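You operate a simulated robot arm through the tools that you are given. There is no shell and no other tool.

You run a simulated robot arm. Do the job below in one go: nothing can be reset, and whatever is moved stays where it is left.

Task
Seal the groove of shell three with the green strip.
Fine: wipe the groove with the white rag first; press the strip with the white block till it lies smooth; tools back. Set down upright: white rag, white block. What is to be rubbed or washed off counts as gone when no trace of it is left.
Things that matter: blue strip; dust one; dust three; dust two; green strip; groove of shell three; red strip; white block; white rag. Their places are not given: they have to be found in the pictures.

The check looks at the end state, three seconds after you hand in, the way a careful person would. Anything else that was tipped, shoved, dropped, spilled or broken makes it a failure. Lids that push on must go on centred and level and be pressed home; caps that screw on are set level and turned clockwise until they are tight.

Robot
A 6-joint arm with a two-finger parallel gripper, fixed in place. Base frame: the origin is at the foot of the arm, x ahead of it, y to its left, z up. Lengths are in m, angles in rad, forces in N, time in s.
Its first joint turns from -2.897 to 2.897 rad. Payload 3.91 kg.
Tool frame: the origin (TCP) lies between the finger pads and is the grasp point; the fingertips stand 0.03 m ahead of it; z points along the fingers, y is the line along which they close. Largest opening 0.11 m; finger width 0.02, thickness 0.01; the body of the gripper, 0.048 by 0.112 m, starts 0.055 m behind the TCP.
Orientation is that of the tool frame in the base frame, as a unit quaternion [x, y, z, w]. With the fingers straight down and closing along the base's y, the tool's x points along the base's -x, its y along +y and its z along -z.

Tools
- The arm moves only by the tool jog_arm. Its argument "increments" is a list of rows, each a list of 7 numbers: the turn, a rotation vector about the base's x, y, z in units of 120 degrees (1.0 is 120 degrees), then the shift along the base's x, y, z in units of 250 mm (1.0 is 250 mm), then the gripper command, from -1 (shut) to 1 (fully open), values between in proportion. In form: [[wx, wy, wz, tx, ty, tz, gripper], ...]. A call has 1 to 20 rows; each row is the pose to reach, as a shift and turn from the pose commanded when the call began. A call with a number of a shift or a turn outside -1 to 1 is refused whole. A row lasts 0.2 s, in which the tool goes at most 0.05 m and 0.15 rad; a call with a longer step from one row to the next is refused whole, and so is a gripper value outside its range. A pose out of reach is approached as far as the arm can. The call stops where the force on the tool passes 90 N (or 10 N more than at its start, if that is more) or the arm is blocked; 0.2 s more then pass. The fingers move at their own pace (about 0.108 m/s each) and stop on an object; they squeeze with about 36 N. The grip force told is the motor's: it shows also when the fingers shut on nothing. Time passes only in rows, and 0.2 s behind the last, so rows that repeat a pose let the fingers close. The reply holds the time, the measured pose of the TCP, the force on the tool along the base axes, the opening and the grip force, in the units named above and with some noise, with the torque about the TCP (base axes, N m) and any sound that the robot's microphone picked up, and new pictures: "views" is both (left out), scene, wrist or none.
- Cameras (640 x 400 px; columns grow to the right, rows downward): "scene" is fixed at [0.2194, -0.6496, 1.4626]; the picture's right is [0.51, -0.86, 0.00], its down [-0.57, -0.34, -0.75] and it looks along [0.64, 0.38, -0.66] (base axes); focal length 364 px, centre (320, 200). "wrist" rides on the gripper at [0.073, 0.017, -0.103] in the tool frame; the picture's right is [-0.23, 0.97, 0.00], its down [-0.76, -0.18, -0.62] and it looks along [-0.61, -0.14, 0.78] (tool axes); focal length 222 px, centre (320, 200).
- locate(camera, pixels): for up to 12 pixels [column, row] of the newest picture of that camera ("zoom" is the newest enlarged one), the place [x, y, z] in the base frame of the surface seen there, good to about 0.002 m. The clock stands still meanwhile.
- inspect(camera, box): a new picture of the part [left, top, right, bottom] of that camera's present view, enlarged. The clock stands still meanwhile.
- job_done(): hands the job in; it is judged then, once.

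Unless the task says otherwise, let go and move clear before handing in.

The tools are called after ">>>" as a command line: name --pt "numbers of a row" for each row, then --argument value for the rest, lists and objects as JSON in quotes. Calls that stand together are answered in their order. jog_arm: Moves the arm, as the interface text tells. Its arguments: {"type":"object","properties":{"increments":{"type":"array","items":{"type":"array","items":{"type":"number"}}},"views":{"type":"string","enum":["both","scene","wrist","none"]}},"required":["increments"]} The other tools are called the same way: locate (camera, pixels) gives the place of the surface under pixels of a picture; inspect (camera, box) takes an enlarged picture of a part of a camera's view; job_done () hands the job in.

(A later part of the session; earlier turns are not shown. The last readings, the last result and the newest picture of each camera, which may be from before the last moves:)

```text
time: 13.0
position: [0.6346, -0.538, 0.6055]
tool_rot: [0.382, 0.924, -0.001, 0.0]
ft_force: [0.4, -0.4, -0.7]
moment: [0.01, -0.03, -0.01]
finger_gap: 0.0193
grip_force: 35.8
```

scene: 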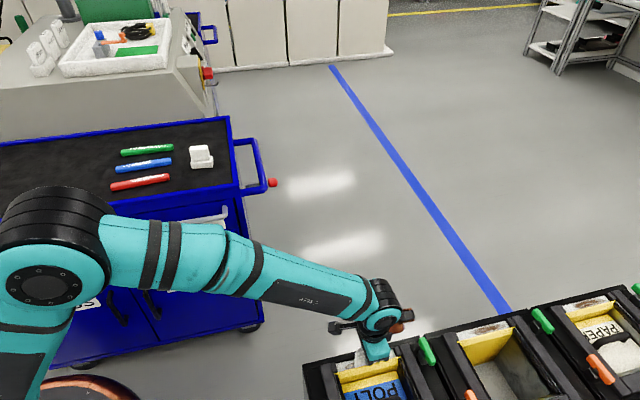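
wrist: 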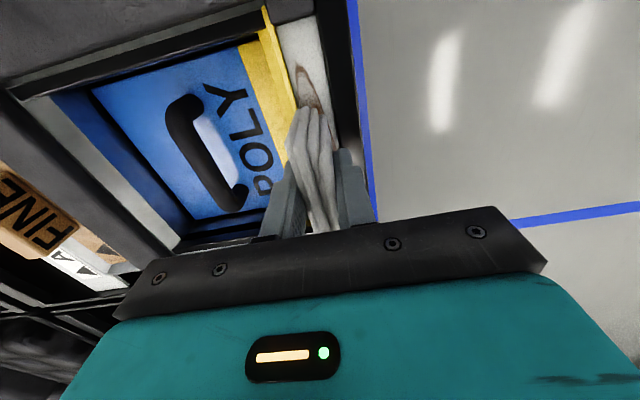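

>>> inspect --camera "wrist" --box '[260, 60, 370, 160]'

>>> locate --camera "wrist" --pixels '[[286, 140], [290, 140], [293, 115], [300, 108], [316, 112], [322, 120], [328, 140], [332, 150], [286, 80], [291, 95], [325, 80], [332, 100]]'

>>> inspect --camera "scene" --box '[310, 320, 430, 395]'

```text
4.00 times, centred on (315, 110) of wrist
```

zoom: 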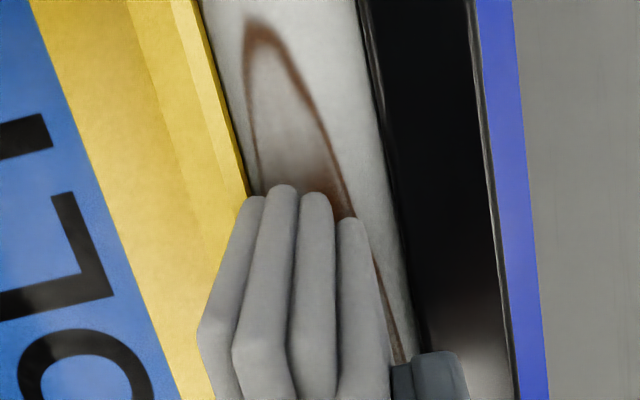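

```text
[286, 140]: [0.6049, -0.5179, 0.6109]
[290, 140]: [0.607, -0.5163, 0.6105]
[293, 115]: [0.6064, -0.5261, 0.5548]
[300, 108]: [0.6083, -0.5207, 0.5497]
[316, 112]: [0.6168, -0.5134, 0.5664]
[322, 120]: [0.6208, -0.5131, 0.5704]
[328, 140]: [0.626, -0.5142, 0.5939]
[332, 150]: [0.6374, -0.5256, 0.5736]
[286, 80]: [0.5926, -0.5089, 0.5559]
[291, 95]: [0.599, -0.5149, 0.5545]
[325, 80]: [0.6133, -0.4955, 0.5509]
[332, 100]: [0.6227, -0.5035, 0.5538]
```

```text
5.33 times, centred on (370, 358) of scene
```

zoom: 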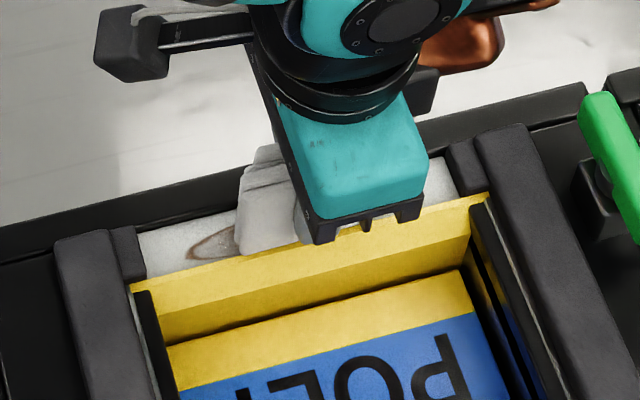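

The rag's inner face (n≈0.0615) is close to the yellow rim (0.0605), so I'll shift 1.5 mm outward and lower gently until it touches the groove floor.

>>> jog_arm --pt "0 0 0 0.0042 0.0042 0 -1" --pt "0 0 0 0.0042 0.0042 -0.012 -1" --pt "0 0 0 0.0042 0.0042 -0.024 -1" --pt "0 0 0 0.0042 0.0042 -0.034 -1" --pt "0 0 0 0.0042 0.0042 -0.034 -1"

```text
time: 14.2
position: [0.6356, -0.536, 0.5998]
tool_rot: [0.382, 0.924, -0.002, 0.002]
ft_force: [-0.1, -1.7, 36.1]
moment: [0.2, 0.19, 0.02]
finger_gap: 0.0192
grip_force: 36.0
```

scene: 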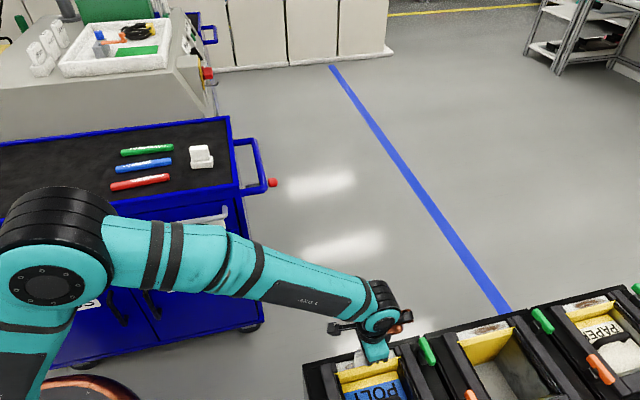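
wrist: 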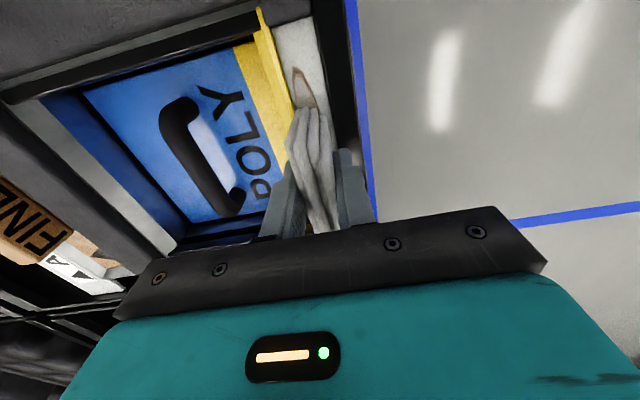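

Contact: 36 N upward at TCP z≈0.600, which could be the floor or the lip. I'll look closely.

>>> inspect --camera "wrist" --box '[260, 60, 370, 160]'

>>> inspect --camera "scene" --box '[340, 340, 400, 378]'

>>> locate --camera "wrist" --pixels '[[296, 110], [303, 110], [312, 112], [320, 118], [325, 130], [328, 140], [286, 140], [289, 150]]'

```text
4.00 times, centred on (315, 110) of wrist
```

zoom: 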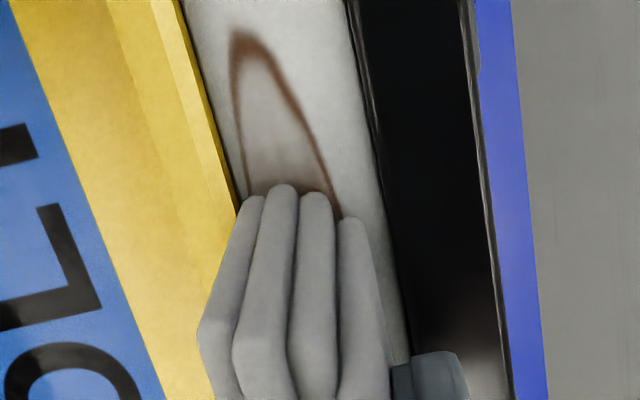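

```text
10.53 times, centred on (370, 359) of scene
```

zoom: 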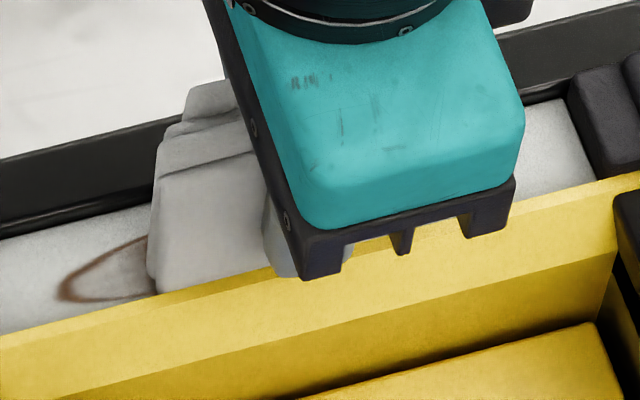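

```text
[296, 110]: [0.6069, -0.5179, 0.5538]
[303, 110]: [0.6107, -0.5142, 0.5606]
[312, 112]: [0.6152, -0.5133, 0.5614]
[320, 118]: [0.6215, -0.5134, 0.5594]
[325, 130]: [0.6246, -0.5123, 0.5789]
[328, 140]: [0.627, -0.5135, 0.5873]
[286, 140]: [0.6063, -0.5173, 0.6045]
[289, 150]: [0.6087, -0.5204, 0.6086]
```

The rag's bottom is in the groove, touching the floor around z 0.55–0.554. I'll stroke along the groove ±41 mm.

>>> jog_arm --pt "0 0 0 -0.04 0.04 0 -1" --pt "0 0 0 -0.08 0.08 0 -1" --pt "0 0 0 -0.116 0.116 0 -1" --pt "0 0 0 -0.116 0.116 0 -1" --pt "0 0 0 -0.07 0.07 0 -1" --pt "0 0 0 -0.02 0.02 0 -1" --pt "0 0 0 0.03 -0.03 0 -1" --pt "0 0 0 0.08 -0.08 0 -1" --pt "0 0 0 0.116 -0.116 0 -1" --pt "0 0 0 0.116 -0.116 0 -1" --pt "0 0 0 0.07 -0.07 0 -1" --pt "0 0 0 0.02 -0.02 0 -1" --pt "0 0 0 -0.03 0.03 0 -1" --pt "0 0 0 -0.08 0.08 0 -1" --pt "0 0 0 -0.116 0.116 0 -1" --pt "0 0 0 -0.06 0.06 0 -1" --pt "0 0 0 0 0 0 -1" --pt "0 0 0 0.06 -0.06 0 -1" --pt "0 0 0 0.116 -0.116 0 -1" --pt "0 0 0 0.116 -0.116 0 -1"

```text
time: 18.4
position: [0.6641, -0.5652, 0.5975]
tool_rot: [0.382, 0.924, -0.001, 0.001]
ft_force: [-2.8, 28.8, 32.5]
moment: [1.0, -0.08, 0.01]
finger_gap: 0.0191
grip_force: 35.8
```

scene: 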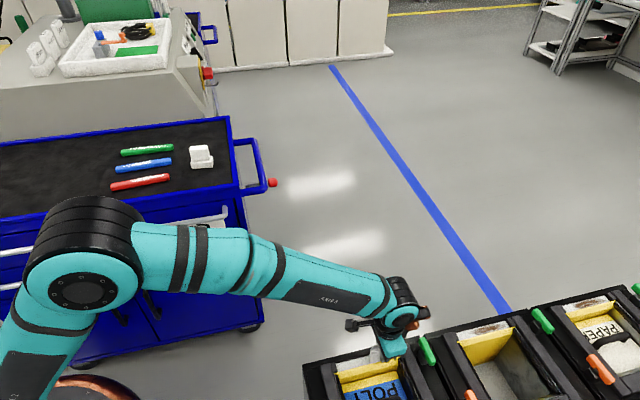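
wrist: 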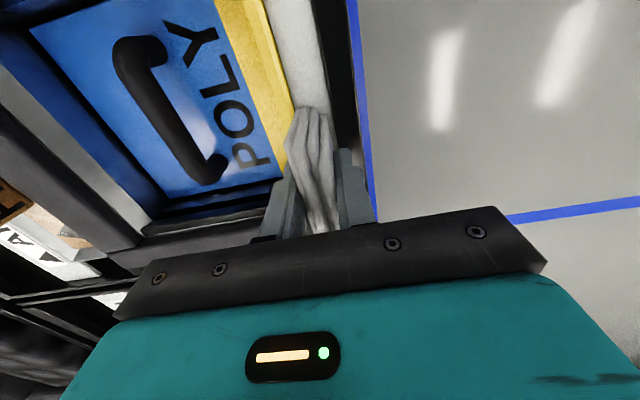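

The visible part of the groove (270–320, 0–105) now looks clean; there is a 29 N sideways load, likely from the end block or rim. I'll lift off and inspect the whole groove.

>>> jog_arm --pt "0 0 0 -0.02 0.02 0 -1" --pt "0 0 0 -0.02 0.02 0.06 -1" --pt "0 0 0 -0.02 0.02 0.24 -1" --pt "0 0 0 0.1 0.1 0.44 -1" --pt "0 0 0 0.2 0.2 0.5 -1" --pt "0 0 0 0.35 0.2 0.5 -1" --pt "0 0 0 0.35 0.2 0.5 -1"

>>> inspect --camera "scene" --box '[320, 340, 410, 395]'

>>> inspect --camera "wrist" --box '[200, 0, 340, 140]'

```text
refused: row 4 steps farther than a row can; nothing moved
```

```text
7.11 times, centred on (365, 368) of scene
```

zoom: 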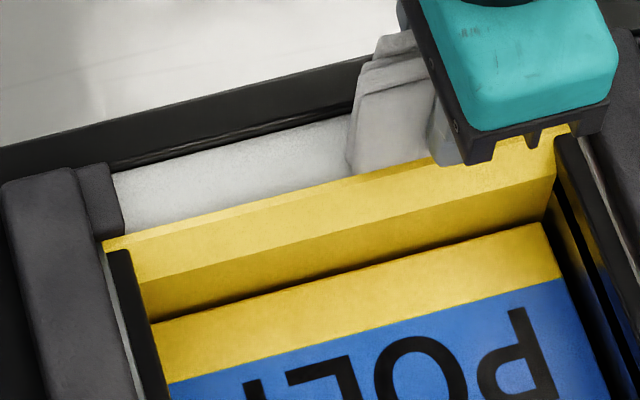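

```text
2.86 times, centred on (270, 70) of wrist
```

zoom: 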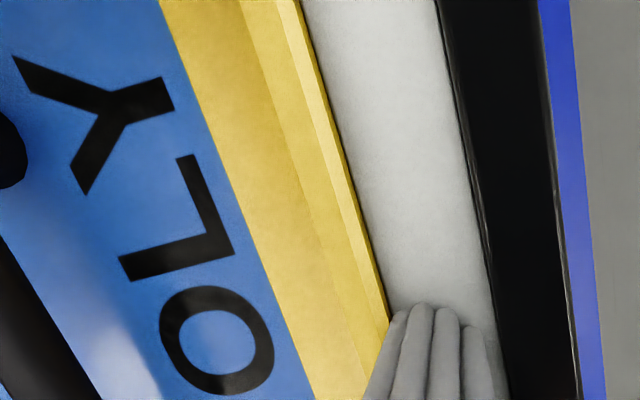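

The uncovered part of the groove is clean. I'll lift with smaller steps and check the rest.

>>> jog_arm --pt "0 0 0 -0.02 0.02 0 -1" --pt "0 0 0 -0.02 0.02 0.06 -1" --pt "0 0 0 -0.02 0.02 0.22 -1" --pt "0 0 0 0.06 0.06 0.36 -1" --pt "0 0 0 0.14 0.14 0.5 -1" --pt "0 0 0 0.24 0.24 0.6 -1" --pt "0 0 0 0.24 0.24 0.6 -1"

>>> inspect --camera "scene" --box '[320, 340, 410, 395]'

>>> inspect --camera "wrist" --box '[180, 0, 340, 140]'

```text
time: 20.0
position: [0.7253, -0.5073, 0.7491]
tool_rot: [0.383, 0.924, -0.002, 0.001]
ft_force: [0.9, 0.7, -0.9]
moment: [0.01, 0.02, 0.0]
finger_gap: 0.0191
grip_force: 36.0
```

scene: 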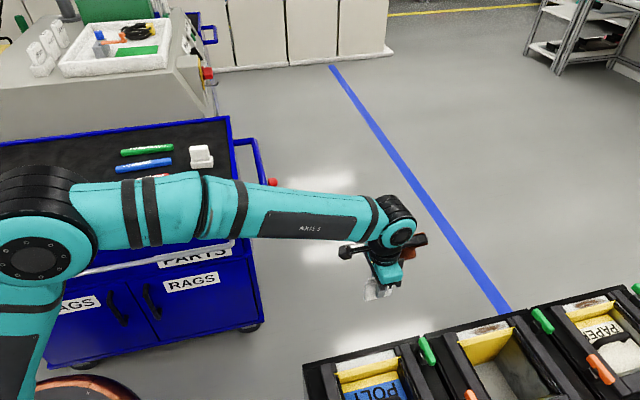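
wrist: 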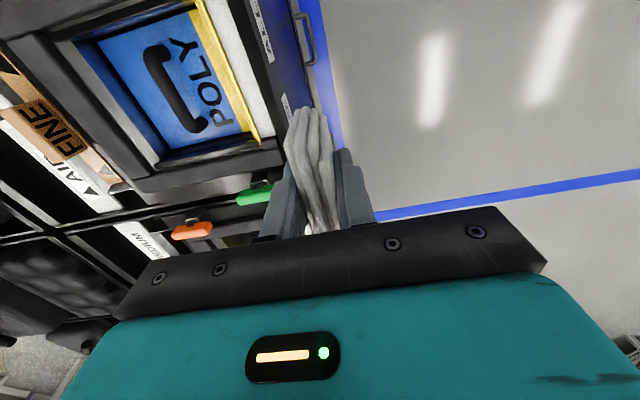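

```text
7.11 times, centred on (365, 368) of scene
```

zoom: 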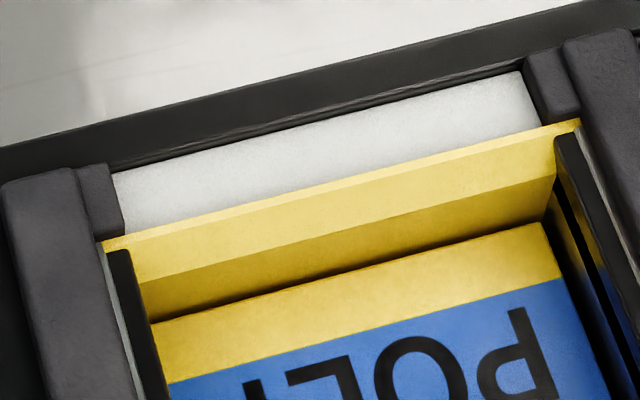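

```text
2.86 times, centred on (260, 70) of wrist
```

zoom: 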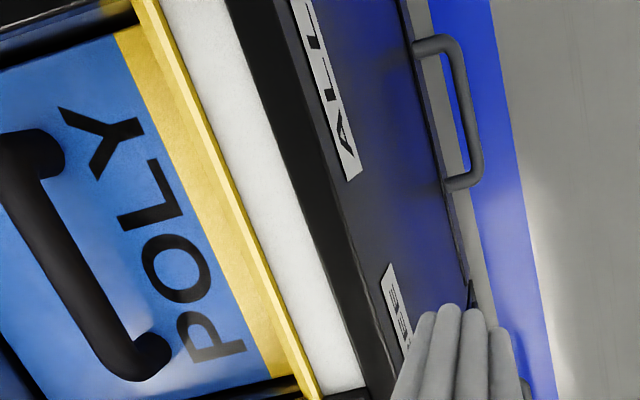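

The groove is completely clean. I'll carry the rag back to its original spot on the cart.

>>> jog_arm --pt "0 0 0 0 0.08 0.16 -1" --pt "0 0 0 0 0.2 0.3 -1" --pt "0 0 0 0 0.32 0.44 -1" --pt "0 0 0 0 0.44 0.58 -1" --pt "0 0 0 0 0.56 0.72 -1" --pt "0 0 0 0 0.7 0.85 -1" --pt "0 0 0 0 0.85 0.95 -1" --pt "0 0 0 0 1 1 -1" --views "none"

>>> jog_arm --pt "0 0 -0.009 0.06 0.16 0 -1" --pt "0 0 -0.018 0.12 0.33 0 -1" --pt "0 0 -0.027 0.18 0.5 0 -1" --pt "0 0 -0.036 0.24 0.67 0 -1" --pt "0 0 -0.045 0.3 0.84 0 -1" --pt "0 0 -0.0527 0.36 1 0 -1" --views "none"

>>> jog_arm --pt "0 0 0 0.07 0.15 0 -1" --pt "0 0 0 0.14 0.3 0 -1" --pt "0 0 0 0.21 0.45 0 -1" --pt "0 0 0 0.28 0.6 -0.02 -1" --pt "0 0 0 0.34 0.73 -0.08 -1" --pt "0 0 0 0.3766 0.8238 -0.194 -1" --pt "0 0 0 0.3766 0.8238 -0.194 -1" --pt "0 0 0 0.3766 0.8238 -0.194 -1"

```text
time: 21.8
position: [0.7209, -0.2563, 0.9969]
tool_rot: [0.383, 0.924, -0.001, 0.0]
ft_force: [0.2, -0.4, -0.7]
moment: [0.03, 0.03, 0.0]
finger_gap: 0.0196
grip_force: 36.4
```

```text
time: 23.2
position: [0.8129, -0.0056, 0.9988]
tool_rot: [0.434, 0.901, -0.002, 0.0]
ft_force: [0.4, -0.6, -0.2]
moment: [0.04, -0.03, 0.02]
finger_gap: 0.0192
grip_force: 35.6
```

```text
time: 25.0
position: [0.9091, 0.2004, 0.9495]
tool_rot: [0.432, 0.902, -0.001, 0.0]
ft_force: [0.8, 0.8, -1.1]
moment: [-0.01, -0.04, 0.01]
finger_gap: 0.0192
grip_force: 35.9
```

scene: 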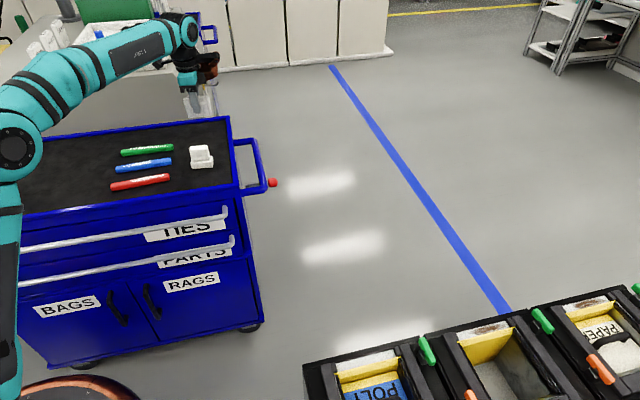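
wrist: 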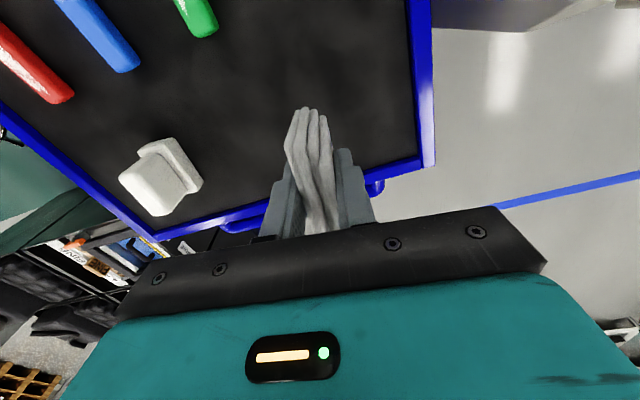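

The rag is above its original spot and sits in the grip as before. I'll lower it slowly until it touches the cart top.

>>> jog_arm --pt "0 0 0 0 0 -0.1 -1" --pt "0 0 0 0 0 -0.2 -1" --pt "0 0 0 0 0 -0.25 -1" --pt "0 0 0 0 0 -0.264 -1" --pt "0 0 0 0 0 -0.27 -1" --pt "0 0 0 0 0 -0.274 -1" --pt "0 0 0 0 0 -0.274 -1"

```text
time: 26.6
position: [0.9088, 0.2014, 0.882]
tool_rot: [0.433, 0.901, -0.002, 0.001]
ft_force: [0.6, 0.3, 0.0]
moment: [0.03, 0.01, 0.01]
finger_gap: 0.0195
grip_force: 35.8
```

scene: 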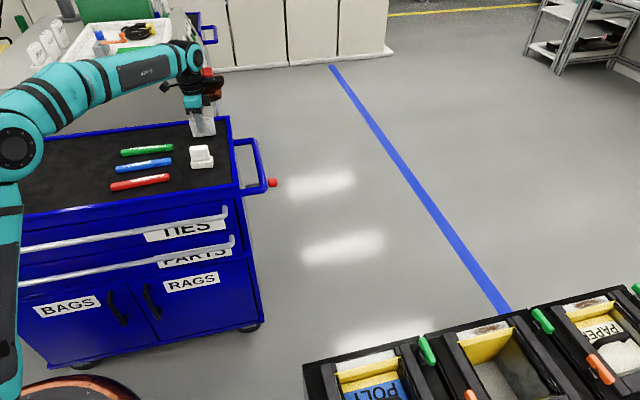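
wrist: 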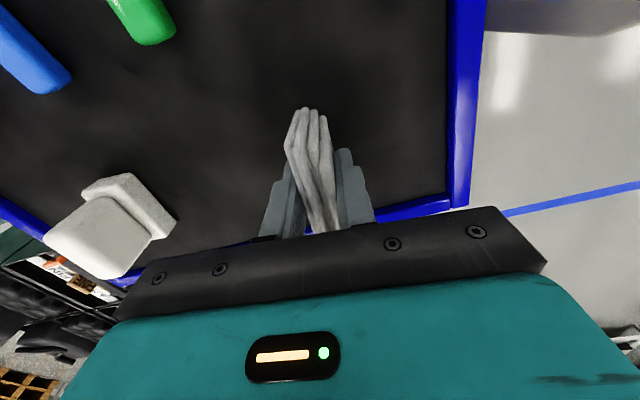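

No contact yet. I'll continue in 1 mm steps.

>>> jog_arm --pt "0 0 0 0 0 -0.004 -1" --pt "0 0 0 0 0 -0.006 -1" --pt "0 0 0 0 0 -0.006 -1" --views "none"

```text
time: 27.4
position: [0.9079, 0.2005, 0.8794]
tool_rot: [0.433, 0.902, -0.001, 0.0]
ft_force: [-0.1, 0.0, -1.0]
moment: [0.0, -0.01, 0.02]
finger_gap: 0.0193
grip_force: 35.9
```

>>> jog_arm --pt "0 0 0 0 0 -0.004 -1" --pt "0 0 0 0 0 -0.006 -1" --pt "0 0 0 0 0 -0.006 -1" --views "none"

```text
time: 28.2
position: [0.9087, 0.2017, 0.8779]
tool_rot: [0.433, 0.901, -0.001, 0.0]
ft_force: [0.7, 1.4, 2.1]
moment: [-0.03, -0.07, 0.04]
finger_gap: 0.0191
grip_force: 36.2
```

A first 2 N reading suggests contact. One more half-millimetre to confirm.

>>> jog_arm --pt "0 0 0 0 0 -0.003 -1" --pt "0 0 0 0 0 -0.003 -1" --views "wrist"

```text
time: 28.8
position: [0.9091, 0.2, 0.8776]
tool_rot: [0.433, 0.901, -0.002, 0.001]
ft_force: [0.8, 2.8, 5.6]
moment: [-0.08, -0.18, 0.08]
finger_gap: 0.0191
grip_force: 36.4
```

wrist: 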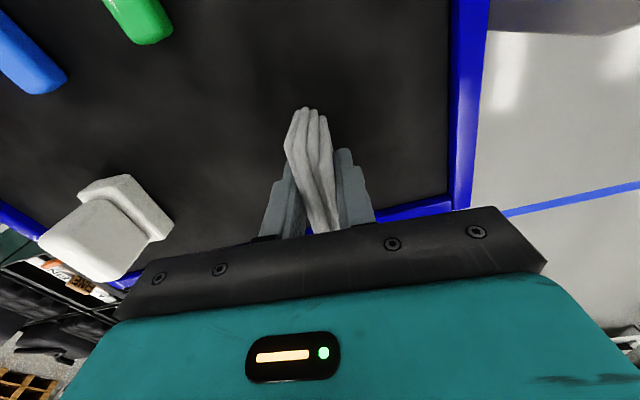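

Contact confirmed (5.6 N up), so the rag stands on the cart. I'll open gently and rise straight up.

>>> jog_arm --pt "0 0 0 0 0 0.001 -0.6" --pt "0 0 0 0 0 0.001 -0.5" --pt "0 0 0 0 0 0.001 -0.3" --pt "0 0 0 0 0 0.001 0.0" --pt "0 0 0 0 0 0.001 0.2" --pt "0 0 0 0 0 0.001 0.2" --pt "0 0 0 0 0 0.1 0.2" --pt "0 0 0 0 0 0.28 0.2" --pt "0 0 0 0 0 0.46 0.2" --pt "0 0 0 0 0 0.46 0.2"

```text
time: 31.0
position: [0.9068, 0.2003, 0.9932]
tool_rot: [0.433, 0.901, -0.002, 0.001]
ft_force: [0.6, 0.5, -0.3]
moment: [0.01, -0.02, -0.04]
finger_gap: 0.066
grip_force: 0.1
```

scene: 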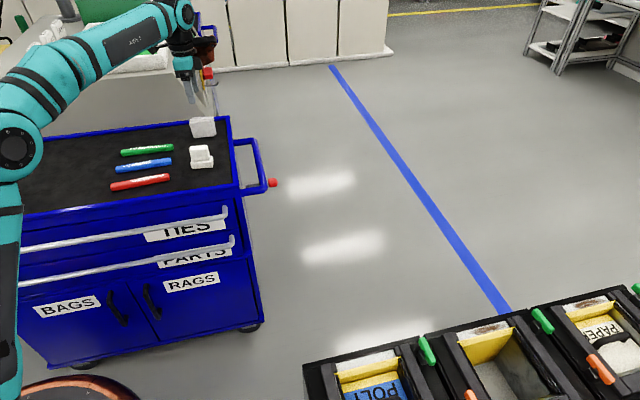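
wrist: 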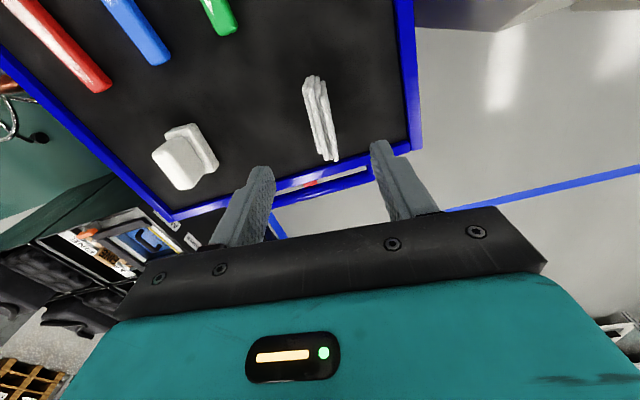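

The rag stands upright where it was. Next I'll move above the green strip to measure it.

>>> jog_arm --pt "0 0 0 -0.15 0.05 0.0 0.2" --pt "0 0 0 -0.3 0.1 0.0 0.2" --pt "0 0 0 -0.45 0.15 0.0 0.2" --pt "0 0 0 -0.55 0.18 0.0 0.2" --pt "0 0 0 -0.55 0.18 0.0 0.2"

>>> inspect --camera "wrist" --box '[240, 0, 440, 125]'

>>> inspect --camera "scene" --box '[105, 135, 185, 185]'

>>> locate --camera "zoom" --pixels '[[130, 150], [535, 105], [140, 120], [520, 80], [330, 110], [335, 75], [330, 130], [150, 165], [525, 120]]'

```text
time: 32.2
position: [0.7708, 0.247, 0.9905]
tool_rot: [0.433, 0.901, -0.001, -0.001]
ft_force: [0.1, 0.1, 0.8]
moment: [0.01, -0.03, 0.03]
finger_gap: 0.0658
grip_force: 0.0
```

scene: 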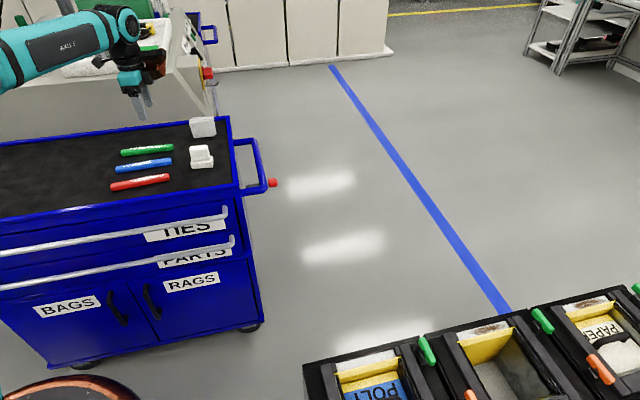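
wrist: 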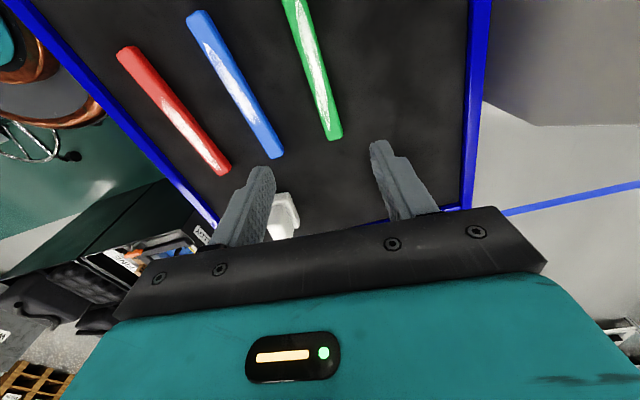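

```text
3.20 times, centred on (340, 62) of wrist
```

zoom: 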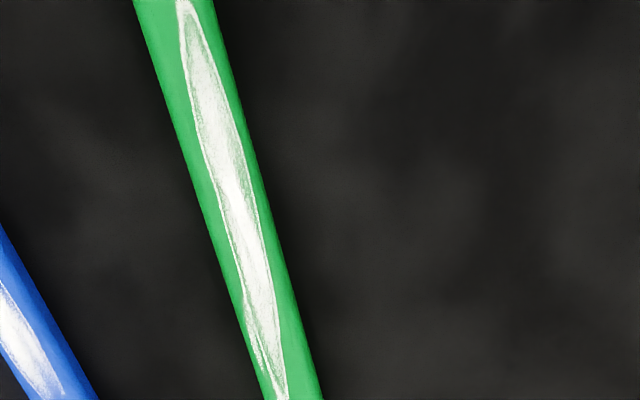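

```text
8.00 times, centred on (145, 160) of scene
```

zoom: 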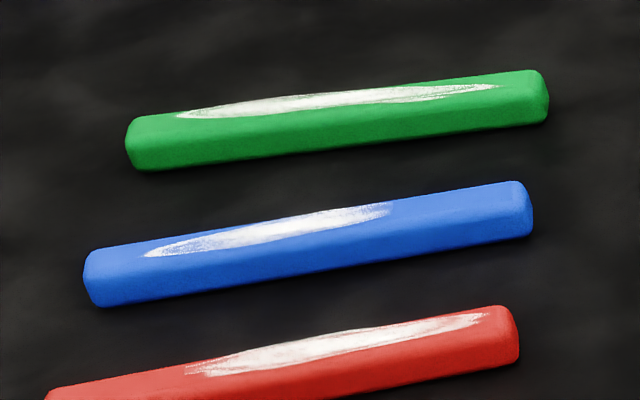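

```text
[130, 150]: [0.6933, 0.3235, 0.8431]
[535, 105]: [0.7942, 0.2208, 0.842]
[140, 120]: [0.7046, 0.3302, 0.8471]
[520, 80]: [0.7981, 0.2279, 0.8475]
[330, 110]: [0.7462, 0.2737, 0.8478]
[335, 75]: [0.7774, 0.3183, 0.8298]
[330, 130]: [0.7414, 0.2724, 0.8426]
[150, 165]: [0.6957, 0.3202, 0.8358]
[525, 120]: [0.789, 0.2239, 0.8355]
```

The green strip runs from about (0.695,0.325) to (0.796,0.222), with a white (wrinkled) patch on top. I'll measure its edges from the wrist view.

>>> locate --camera "wrist" --pixels '[[284, 10], [294, 10], [305, 10], [299, 50], [308, 50], [319, 50], [313, 90], [320, 90], [330, 90], [325, 130], [334, 135], [341, 130]]'

>>> locate --camera "wrist" --pixels '[[245, 240], [275, 225], [285, 205], [297, 222], [282, 238], [290, 200], [230, 90], [270, 155], [250, 140], [282, 1], [299, 1], [334, 142]]'

>>> inspect --camera "wrist" --box '[260, 60, 380, 160]'

```text
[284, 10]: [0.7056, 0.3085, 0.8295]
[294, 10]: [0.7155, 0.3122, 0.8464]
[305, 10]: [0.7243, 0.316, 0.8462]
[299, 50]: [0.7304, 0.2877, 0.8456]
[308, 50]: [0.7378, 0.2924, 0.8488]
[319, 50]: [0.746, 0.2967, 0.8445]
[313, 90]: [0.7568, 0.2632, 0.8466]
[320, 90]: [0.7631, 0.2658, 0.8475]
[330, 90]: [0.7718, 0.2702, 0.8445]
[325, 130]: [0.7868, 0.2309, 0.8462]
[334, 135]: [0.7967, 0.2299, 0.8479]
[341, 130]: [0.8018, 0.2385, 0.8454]
```

```text
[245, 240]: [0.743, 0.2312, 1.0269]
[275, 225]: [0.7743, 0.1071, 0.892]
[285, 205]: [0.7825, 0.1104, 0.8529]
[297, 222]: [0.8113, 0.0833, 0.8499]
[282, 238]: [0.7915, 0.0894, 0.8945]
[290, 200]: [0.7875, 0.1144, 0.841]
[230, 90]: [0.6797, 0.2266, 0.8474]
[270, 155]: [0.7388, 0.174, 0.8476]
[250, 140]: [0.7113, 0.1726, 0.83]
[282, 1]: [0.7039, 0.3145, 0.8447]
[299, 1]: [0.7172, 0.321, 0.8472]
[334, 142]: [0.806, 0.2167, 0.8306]
```

```text
4.00 times, centred on (320, 110) of wrist
```

zoom: 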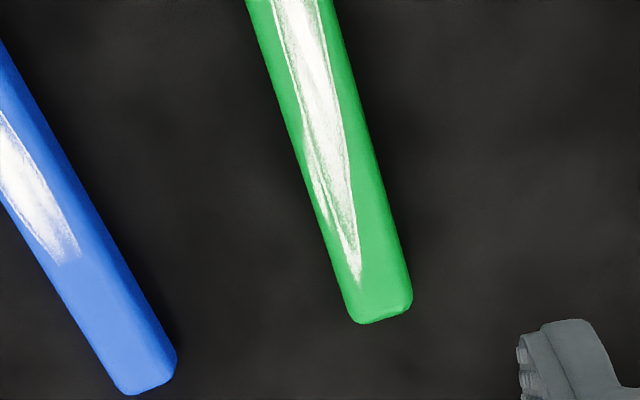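

The strip's centre is about (0.751,0.2795), yaw -45.7°, about 18 mm wide and 16.5 mm tall. I'll align over it at z 0.90 and check.

>>> jog_arm --pt "0 0 0.024 -0.04 0.067 -0.08 0.2" --pt "0 0 0.0467 -0.0792 0.1336 -0.2 0.1" --pt "0 0 0.0467 -0.0792 0.1336 -0.36 0.0" --pt "0 0 0.0467 -0.0792 0.1336 -0.36 0.0" --pt "0 0 0.0467 -0.0792 0.1336 -0.36 0.0"

>>> inspect --camera "wrist" --box '[200, 40, 440, 240]'

>>> locate --camera "wrist" --pixels '[[290, 50], [300, 50], [310, 50], [295, 110], [310, 110], [325, 110], [300, 150], [315, 150], [330, 150], [310, 190], [320, 190], [330, 190]]'

```text
time: 33.4
position: [0.7529, 0.2815, 0.9021]
tool_rot: [0.388, 0.921, -0.001, 0.0]
ft_force: [-0.1, -0.4, -0.9]
moment: [0.02, -0.02, -0.03]
finger_gap: 0.0551
grip_force: 0.1
```

scene: 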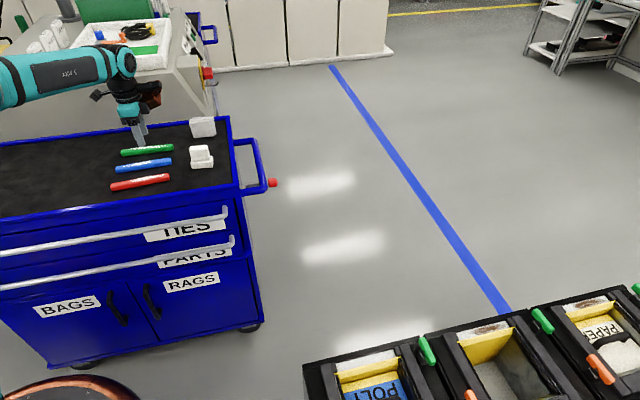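
wrist: 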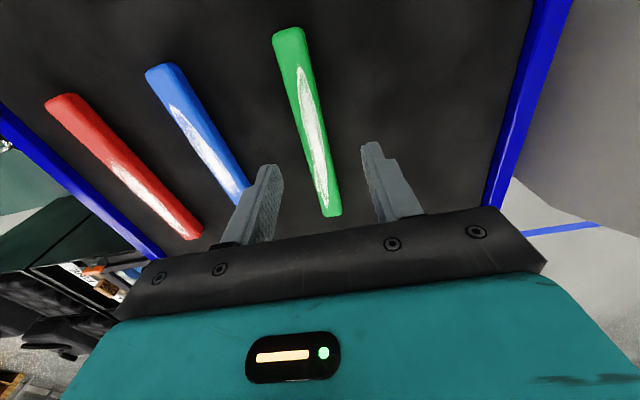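

```text
2.00 times, centred on (320, 140) of wrist
```

zoom: 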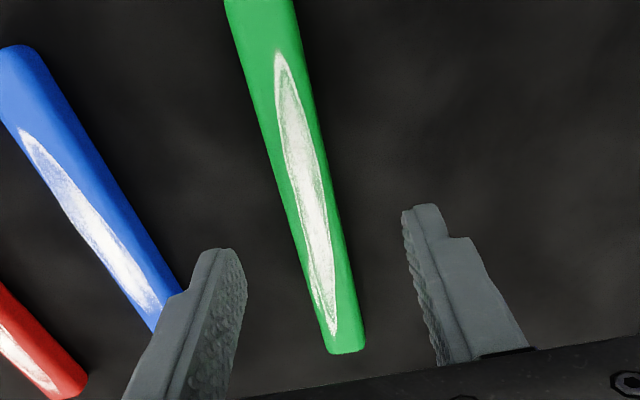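

```text
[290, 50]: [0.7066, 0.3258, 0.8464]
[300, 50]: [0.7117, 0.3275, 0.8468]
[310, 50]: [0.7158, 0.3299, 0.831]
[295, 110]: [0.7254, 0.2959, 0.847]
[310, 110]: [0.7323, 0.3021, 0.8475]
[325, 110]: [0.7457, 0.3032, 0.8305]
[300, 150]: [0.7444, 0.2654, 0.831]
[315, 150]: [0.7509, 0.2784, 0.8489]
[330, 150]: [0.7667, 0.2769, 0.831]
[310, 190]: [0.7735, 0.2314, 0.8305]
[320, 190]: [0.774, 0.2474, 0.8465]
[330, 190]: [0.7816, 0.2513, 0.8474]
```

>>> locate --camera "wrist" --pixels '[[287, 27], [280, 32], [298, 29], [327, 214], [333, 215], [339, 212], [303, 150], [307, 150], [322, 150], [325, 150], [312, 180], [331, 180]]'

>>> locate --camera "zoom" --pixels '[[242, 285], [405, 240], [412, 215], [228, 260], [332, 345], [345, 352]]'

```text
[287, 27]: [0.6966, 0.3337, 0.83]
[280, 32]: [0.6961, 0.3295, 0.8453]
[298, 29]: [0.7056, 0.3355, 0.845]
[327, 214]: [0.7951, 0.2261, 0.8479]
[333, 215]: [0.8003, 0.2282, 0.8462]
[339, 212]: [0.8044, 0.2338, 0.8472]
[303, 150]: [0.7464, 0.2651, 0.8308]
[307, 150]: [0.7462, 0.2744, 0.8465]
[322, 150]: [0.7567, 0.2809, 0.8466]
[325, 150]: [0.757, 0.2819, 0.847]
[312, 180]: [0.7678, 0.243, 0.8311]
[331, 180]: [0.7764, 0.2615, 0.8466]
```

```text
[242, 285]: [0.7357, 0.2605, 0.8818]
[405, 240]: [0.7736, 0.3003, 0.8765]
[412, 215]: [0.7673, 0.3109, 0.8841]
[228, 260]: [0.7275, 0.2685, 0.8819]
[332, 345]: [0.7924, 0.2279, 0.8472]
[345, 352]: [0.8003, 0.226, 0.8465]
```

The finger mid-plane (n≈0.736) and the strip (n≈0.7325) differ by about 3 mm. I'll hold still for a settled reading.

>>> jog_arm --pt "0 0 0 0 0 0 0" --pt "0 0 0 0 0 0 0" --views "wrist"

>>> locate --camera "wrist" --pixels '[[278, 190], [363, 160], [366, 150], [277, 180], [307, 150], [325, 150], [314, 180], [331, 180], [320, 200], [336, 200]]'

```text
time: 34.0
position: [0.7531, 0.2823, 0.9015]
tool_rot: [0.389, 0.921, -0.001, 0.0]
ft_force: [-0.5, -0.2, -0.5]
moment: [-0.01, 0.03, 0.0]
finger_gap: 0.055
grip_force: 0.0
```

wrist: 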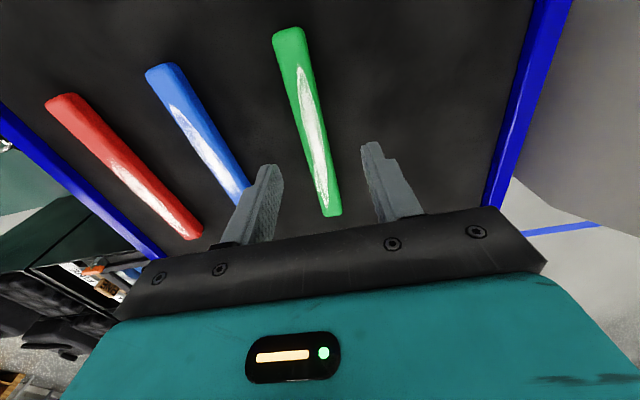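

```text
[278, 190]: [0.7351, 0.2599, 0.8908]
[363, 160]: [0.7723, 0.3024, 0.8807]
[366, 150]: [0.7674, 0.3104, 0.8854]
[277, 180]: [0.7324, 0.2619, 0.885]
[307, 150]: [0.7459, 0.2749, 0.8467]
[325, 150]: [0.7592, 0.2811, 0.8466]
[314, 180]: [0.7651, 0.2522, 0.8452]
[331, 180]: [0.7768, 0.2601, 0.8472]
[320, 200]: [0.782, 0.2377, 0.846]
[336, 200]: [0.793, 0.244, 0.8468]
```

The settled TCP is (0.753,0.282), about 3 mm outboard of the strip. I'll correct and descend to TCP z 0.869, then check once more.

>>> jog_arm --pt "0 0 0 -0.0084 -0.0084 0 0" --pt "0 0 0 -0.0084 -0.0084 -0.06 0" --pt "0 0 0 -0.0084 -0.0084 -0.13 -0.1" --pt "0 0 0 -0.0084 -0.0084 -0.13 -0.2" --pt "0 0 0 -0.0084 -0.0084 -0.13 -0.3"

>>> inspect --camera "wrist" --box '[220, 80, 420, 240]'

```text
time: 35.2
position: [0.7501, 0.2775, 0.8695]
tool_rot: [0.388, 0.922, -0.001, 0.0]
ft_force: [0.7, 0.1, 0.6]
moment: [-0.02, 0.01, 0.02]
finger_gap: 0.0386
grip_force: 0.0
```

scene: 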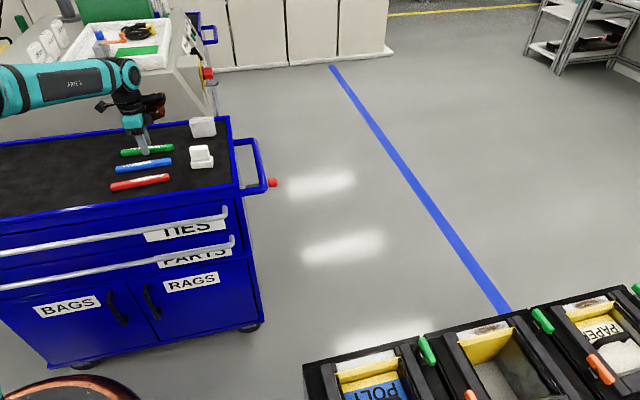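
wrist: 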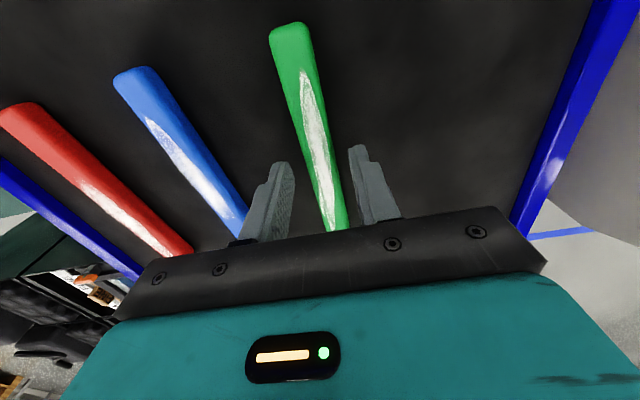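

```text
2.50 times, centred on (320, 160) of wrist
```

zoom: 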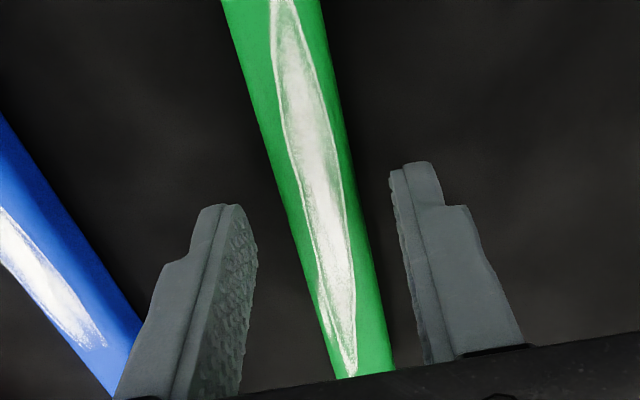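

The strip is centred between the fingers (45 vs 53 zoom px). Closing and lifting.

>>> jog_arm --pt "0 0 0 0 0 0 -0.6" --pt "0 0 0 0 0 0 -1" --pt "0 0 0 0 0 0 -1" --pt "0 0 0 0 0 0 -1" --pt "0 0 0 0 0 0.06 -1" --pt "0 0 0 0 0 0.2 -1" --pt "0 0 0 0 0 0.38 -1" --pt "0 0 0 0 0 0.5 -1" --pt "0 0 0 0 0 0.5 -1"

>>> inspect --camera "wrist" --box '[220, 0, 420, 240]'

```text
time: 37.2
position: [0.7522, 0.2785, 0.9961]
tool_rot: [0.389, 0.921, -0.002, 0.001]
ft_force: [0.7, -0.8, 0.3]
moment: [0.0, 0.0, 0.01]
finger_gap: 0.0186
grip_force: 36.4
```

scene: 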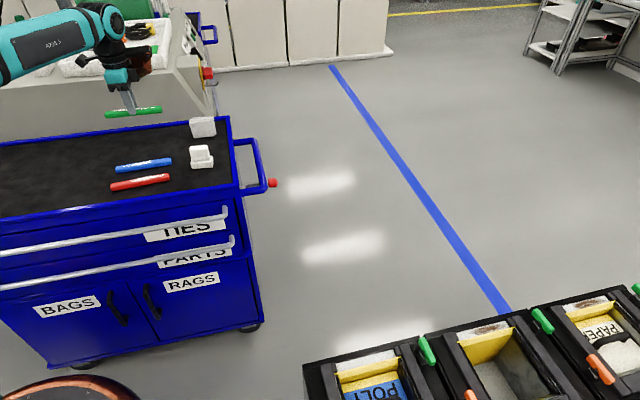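
wrist: 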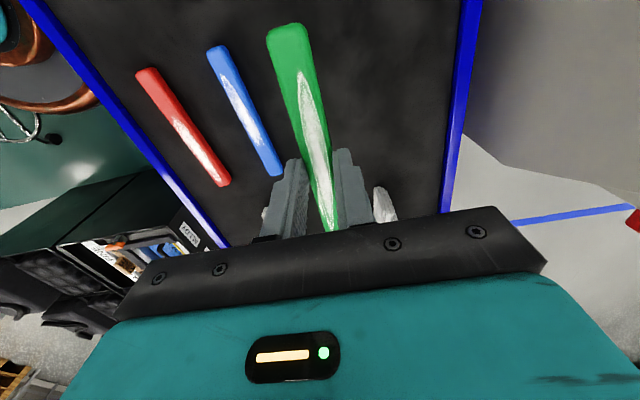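

```text
1.67 times, centred on (320, 120) of wrist
```

zoom: 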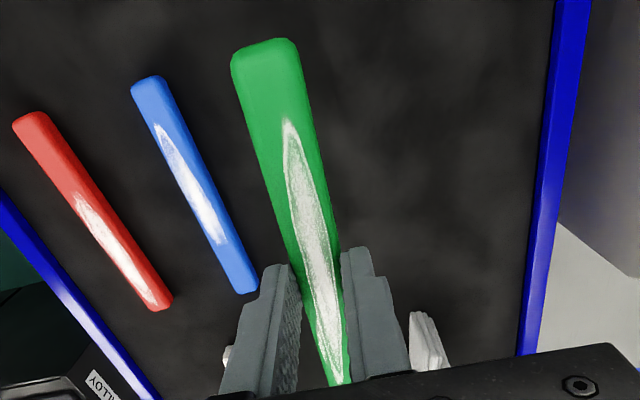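

The green strip is held (gap 0.0186) and clear of the others. I'll carry it to above the groove.

>>> jog_arm --pt "0 0 0 0 -0.16 0.02 -1" --pt "0 0 0 0 -0.33 0.04 -1" --pt "0 0 0 0 -0.5 0.04 -1" --pt "0 0 0 0 -0.67 0.04 -1" --pt "0 0 0 0 -0.84 0.04 -1" --pt "0 0 0 0 -1 0.04 -1" --views "none"

>>> jog_arm --pt "0 0 0 0 -0.16 0 -1" --pt "0 0 0 0 -0.33 0 -1" --pt "0 0 0 0 -0.5 0 -1" --pt "0 0 0 0 -0.67 0 -1" --pt "0 0 0 0 -0.84 0 -1" --pt "0 0 0 0 -1 0 -1" --views "none"

>>> jog_arm --pt "0 0 0.001 -0.03 -0.14 -0.1 -1" --pt "0 0 0.002 -0.06 -0.28 -0.22 -1" --pt "0 0 0.003 -0.1 -0.42 -0.34 -1" --pt "0 0 0.004 -0.15 -0.56 -0.46 -1" --pt "0 0 0.005 -0.2 -0.7 -0.58 -1" --pt "0 0 0.005 -0.25 -0.84 -0.7 -1" --pt "0 0 0.005 -0.28 -1 -0.8 -1" --pt "0 0 0.005 -0.28 -1 -0.8 -1"

```text
time: 38.6
position: [0.7498, 0.0278, 1.0058]
tool_rot: [0.388, 0.922, -0.002, 0.0]
ft_force: [-0.6, 0.5, -0.5]
moment: [0.01, 0.0, 0.05]
finger_gap: 0.0184
grip_force: 35.8
```

```text
time: 40.0
position: [0.7506, -0.2245, 1.0017]
tool_rot: [0.388, 0.922, -0.001, 0.0]
ft_force: [0.3, -0.1, -0.1]
moment: [-0.01, 0.0, 0.03]
finger_gap: 0.0186
grip_force: 35.9
```

```text
time: 41.8
position: [0.678, -0.4749, 0.8036]
tool_rot: [0.384, 0.923, -0.002, 0.001]
ft_force: [0.7, 0.8, -0.7]
moment: [0.0, -0.03, -0.01]
finger_gap: 0.0186
grip_force: 35.5
```

scene: 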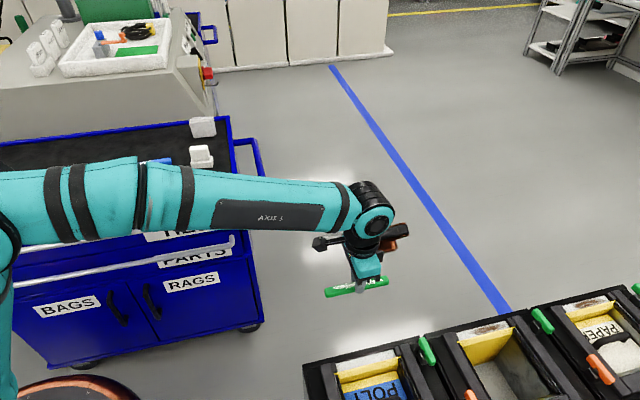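
wrist: 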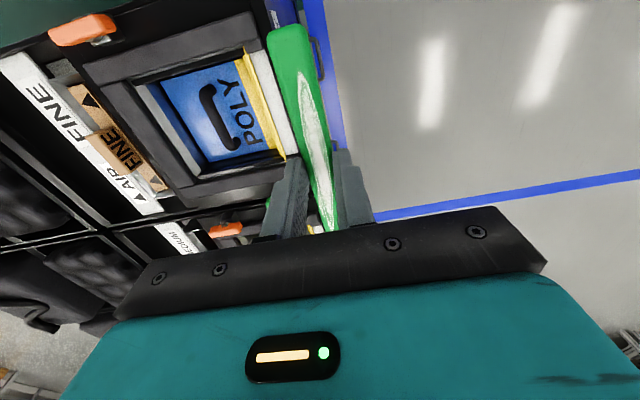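

The strip hangs level, aligned with the groove at its left in the wrist view. I'll move it to just above the groove (TCP z 0.66) and measure alignment.

>>> jog_arm --pt "0 0 0 -0.04 -0.06 -0.12 -1" --pt "0 0 0 -0.08 -0.13 -0.25 -1" --pt "0 0 0 -0.12 -0.19 -0.38 -1" --pt "0 0 0 -0.168 -0.2516 -0.48 -1" --pt "0 0 0 -0.168 -0.2516 -0.573 -1" --pt "0 0 0 -0.168 -0.2516 -0.573 -1"

>>> inspect --camera "wrist" --box '[220, 0, 380, 180]'

>>> inspect --camera "scene" --box '[310, 320, 430, 395]'

```text
time: 43.2
position: [0.6357, -0.5361, 0.6608]
tool_rot: [0.383, 0.924, -0.001, 0.0]
ft_force: [0.1, 0.4, 0.6]
moment: [-0.03, 0.01, 0.0]
finger_gap: 0.0186
grip_force: 36.1
```

scene: 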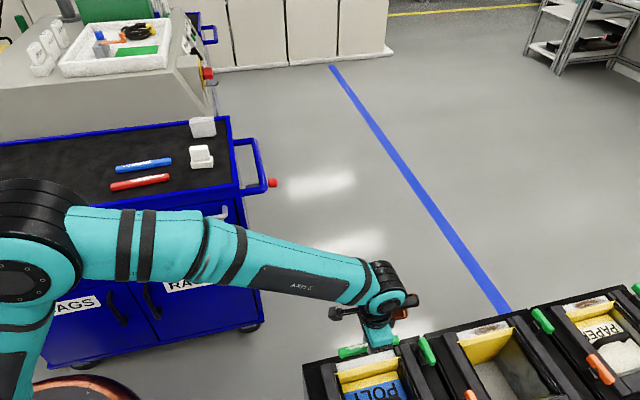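
wrist: 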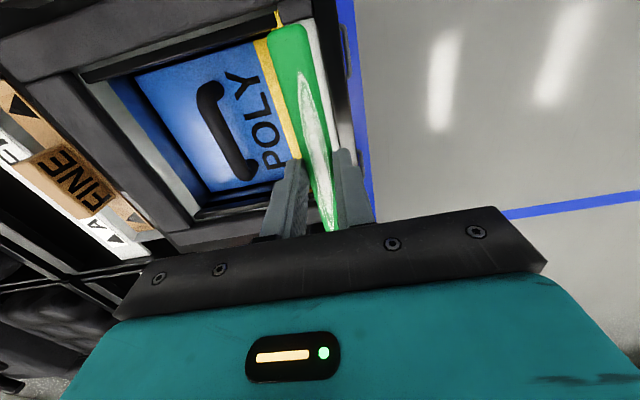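

```text
2.22 times, centred on (300, 90) of wrist
```

zoom: 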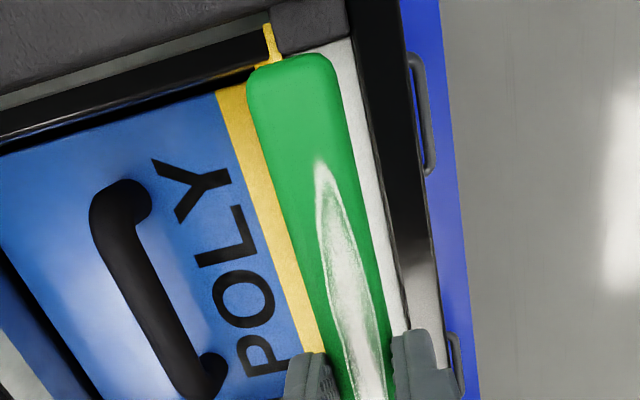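

```text
5.33 times, centred on (370, 358) of scene
```

zoom: 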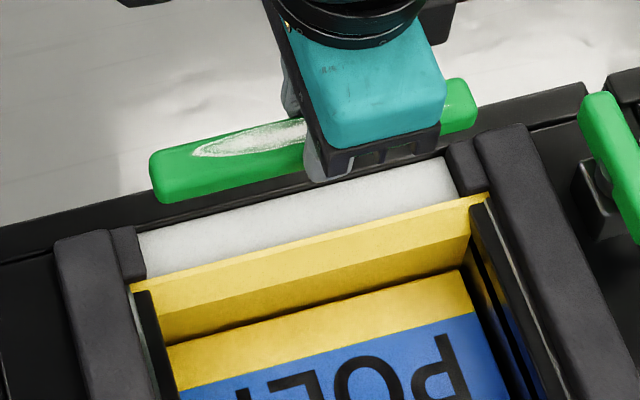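

I'll measure the strip's ends and the groove's end blocks in both views.

>>> locate --camera "zoom" --pixels '[[152, 175], [158, 160], [160, 195], [473, 95], [470, 120], [465, 82], [146, 240], [146, 270], [452, 170], [455, 190], [125, 240], [465, 160]]'

>>> locate --camera "wrist" --pixels '[[277, 35], [290, 25], [300, 27], [285, 90], [306, 90], [290, 60], [306, 60], [310, 26], [315, 26], [320, 26], [300, 14], [320, 60]]'

```text
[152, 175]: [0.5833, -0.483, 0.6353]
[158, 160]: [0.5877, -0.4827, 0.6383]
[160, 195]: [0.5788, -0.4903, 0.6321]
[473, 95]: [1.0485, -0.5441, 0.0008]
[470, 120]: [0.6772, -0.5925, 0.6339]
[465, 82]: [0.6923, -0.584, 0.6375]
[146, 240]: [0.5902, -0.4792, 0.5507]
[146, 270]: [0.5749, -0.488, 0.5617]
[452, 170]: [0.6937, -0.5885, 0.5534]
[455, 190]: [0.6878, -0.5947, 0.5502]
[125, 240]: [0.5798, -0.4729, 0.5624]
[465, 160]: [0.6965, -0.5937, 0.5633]
```

```text
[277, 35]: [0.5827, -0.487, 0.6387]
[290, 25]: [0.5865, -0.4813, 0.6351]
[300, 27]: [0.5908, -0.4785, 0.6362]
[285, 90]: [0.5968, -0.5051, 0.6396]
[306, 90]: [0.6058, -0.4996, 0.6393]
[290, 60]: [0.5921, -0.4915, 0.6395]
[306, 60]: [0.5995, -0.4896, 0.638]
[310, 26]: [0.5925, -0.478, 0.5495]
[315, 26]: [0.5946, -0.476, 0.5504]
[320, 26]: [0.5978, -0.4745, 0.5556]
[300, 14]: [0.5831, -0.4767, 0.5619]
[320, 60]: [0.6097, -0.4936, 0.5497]
```

>>> locate --camera "wrist" --pixels '[[284, 90], [286, 90], [317, 90], [319, 90], [276, 60], [279, 60], [310, 60], [312, 60], [324, 90], [336, 90], [316, 60], [329, 60]]'

>>> inspect --camera "wrist" --box '[265, 50, 345, 110]'

```text
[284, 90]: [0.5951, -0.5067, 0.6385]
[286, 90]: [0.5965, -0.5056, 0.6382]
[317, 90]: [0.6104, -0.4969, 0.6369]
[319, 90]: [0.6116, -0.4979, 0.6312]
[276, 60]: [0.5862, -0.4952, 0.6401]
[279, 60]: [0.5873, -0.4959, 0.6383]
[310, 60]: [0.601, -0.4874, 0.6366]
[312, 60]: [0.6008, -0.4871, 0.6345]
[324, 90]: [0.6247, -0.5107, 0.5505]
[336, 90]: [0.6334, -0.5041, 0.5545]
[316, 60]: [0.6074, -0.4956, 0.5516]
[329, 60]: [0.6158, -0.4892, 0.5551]
```

```text
6.67 times, centred on (305, 80) of wrist
```

zoom: 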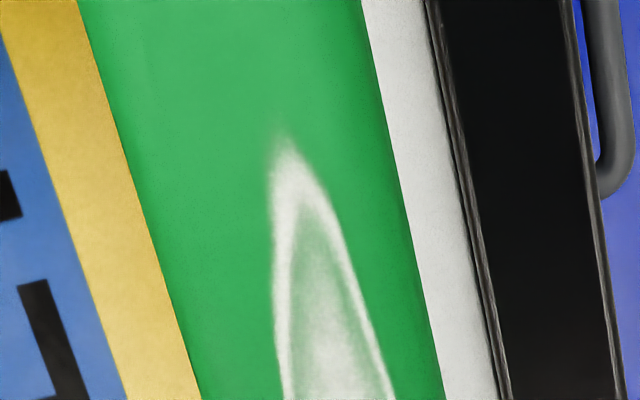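

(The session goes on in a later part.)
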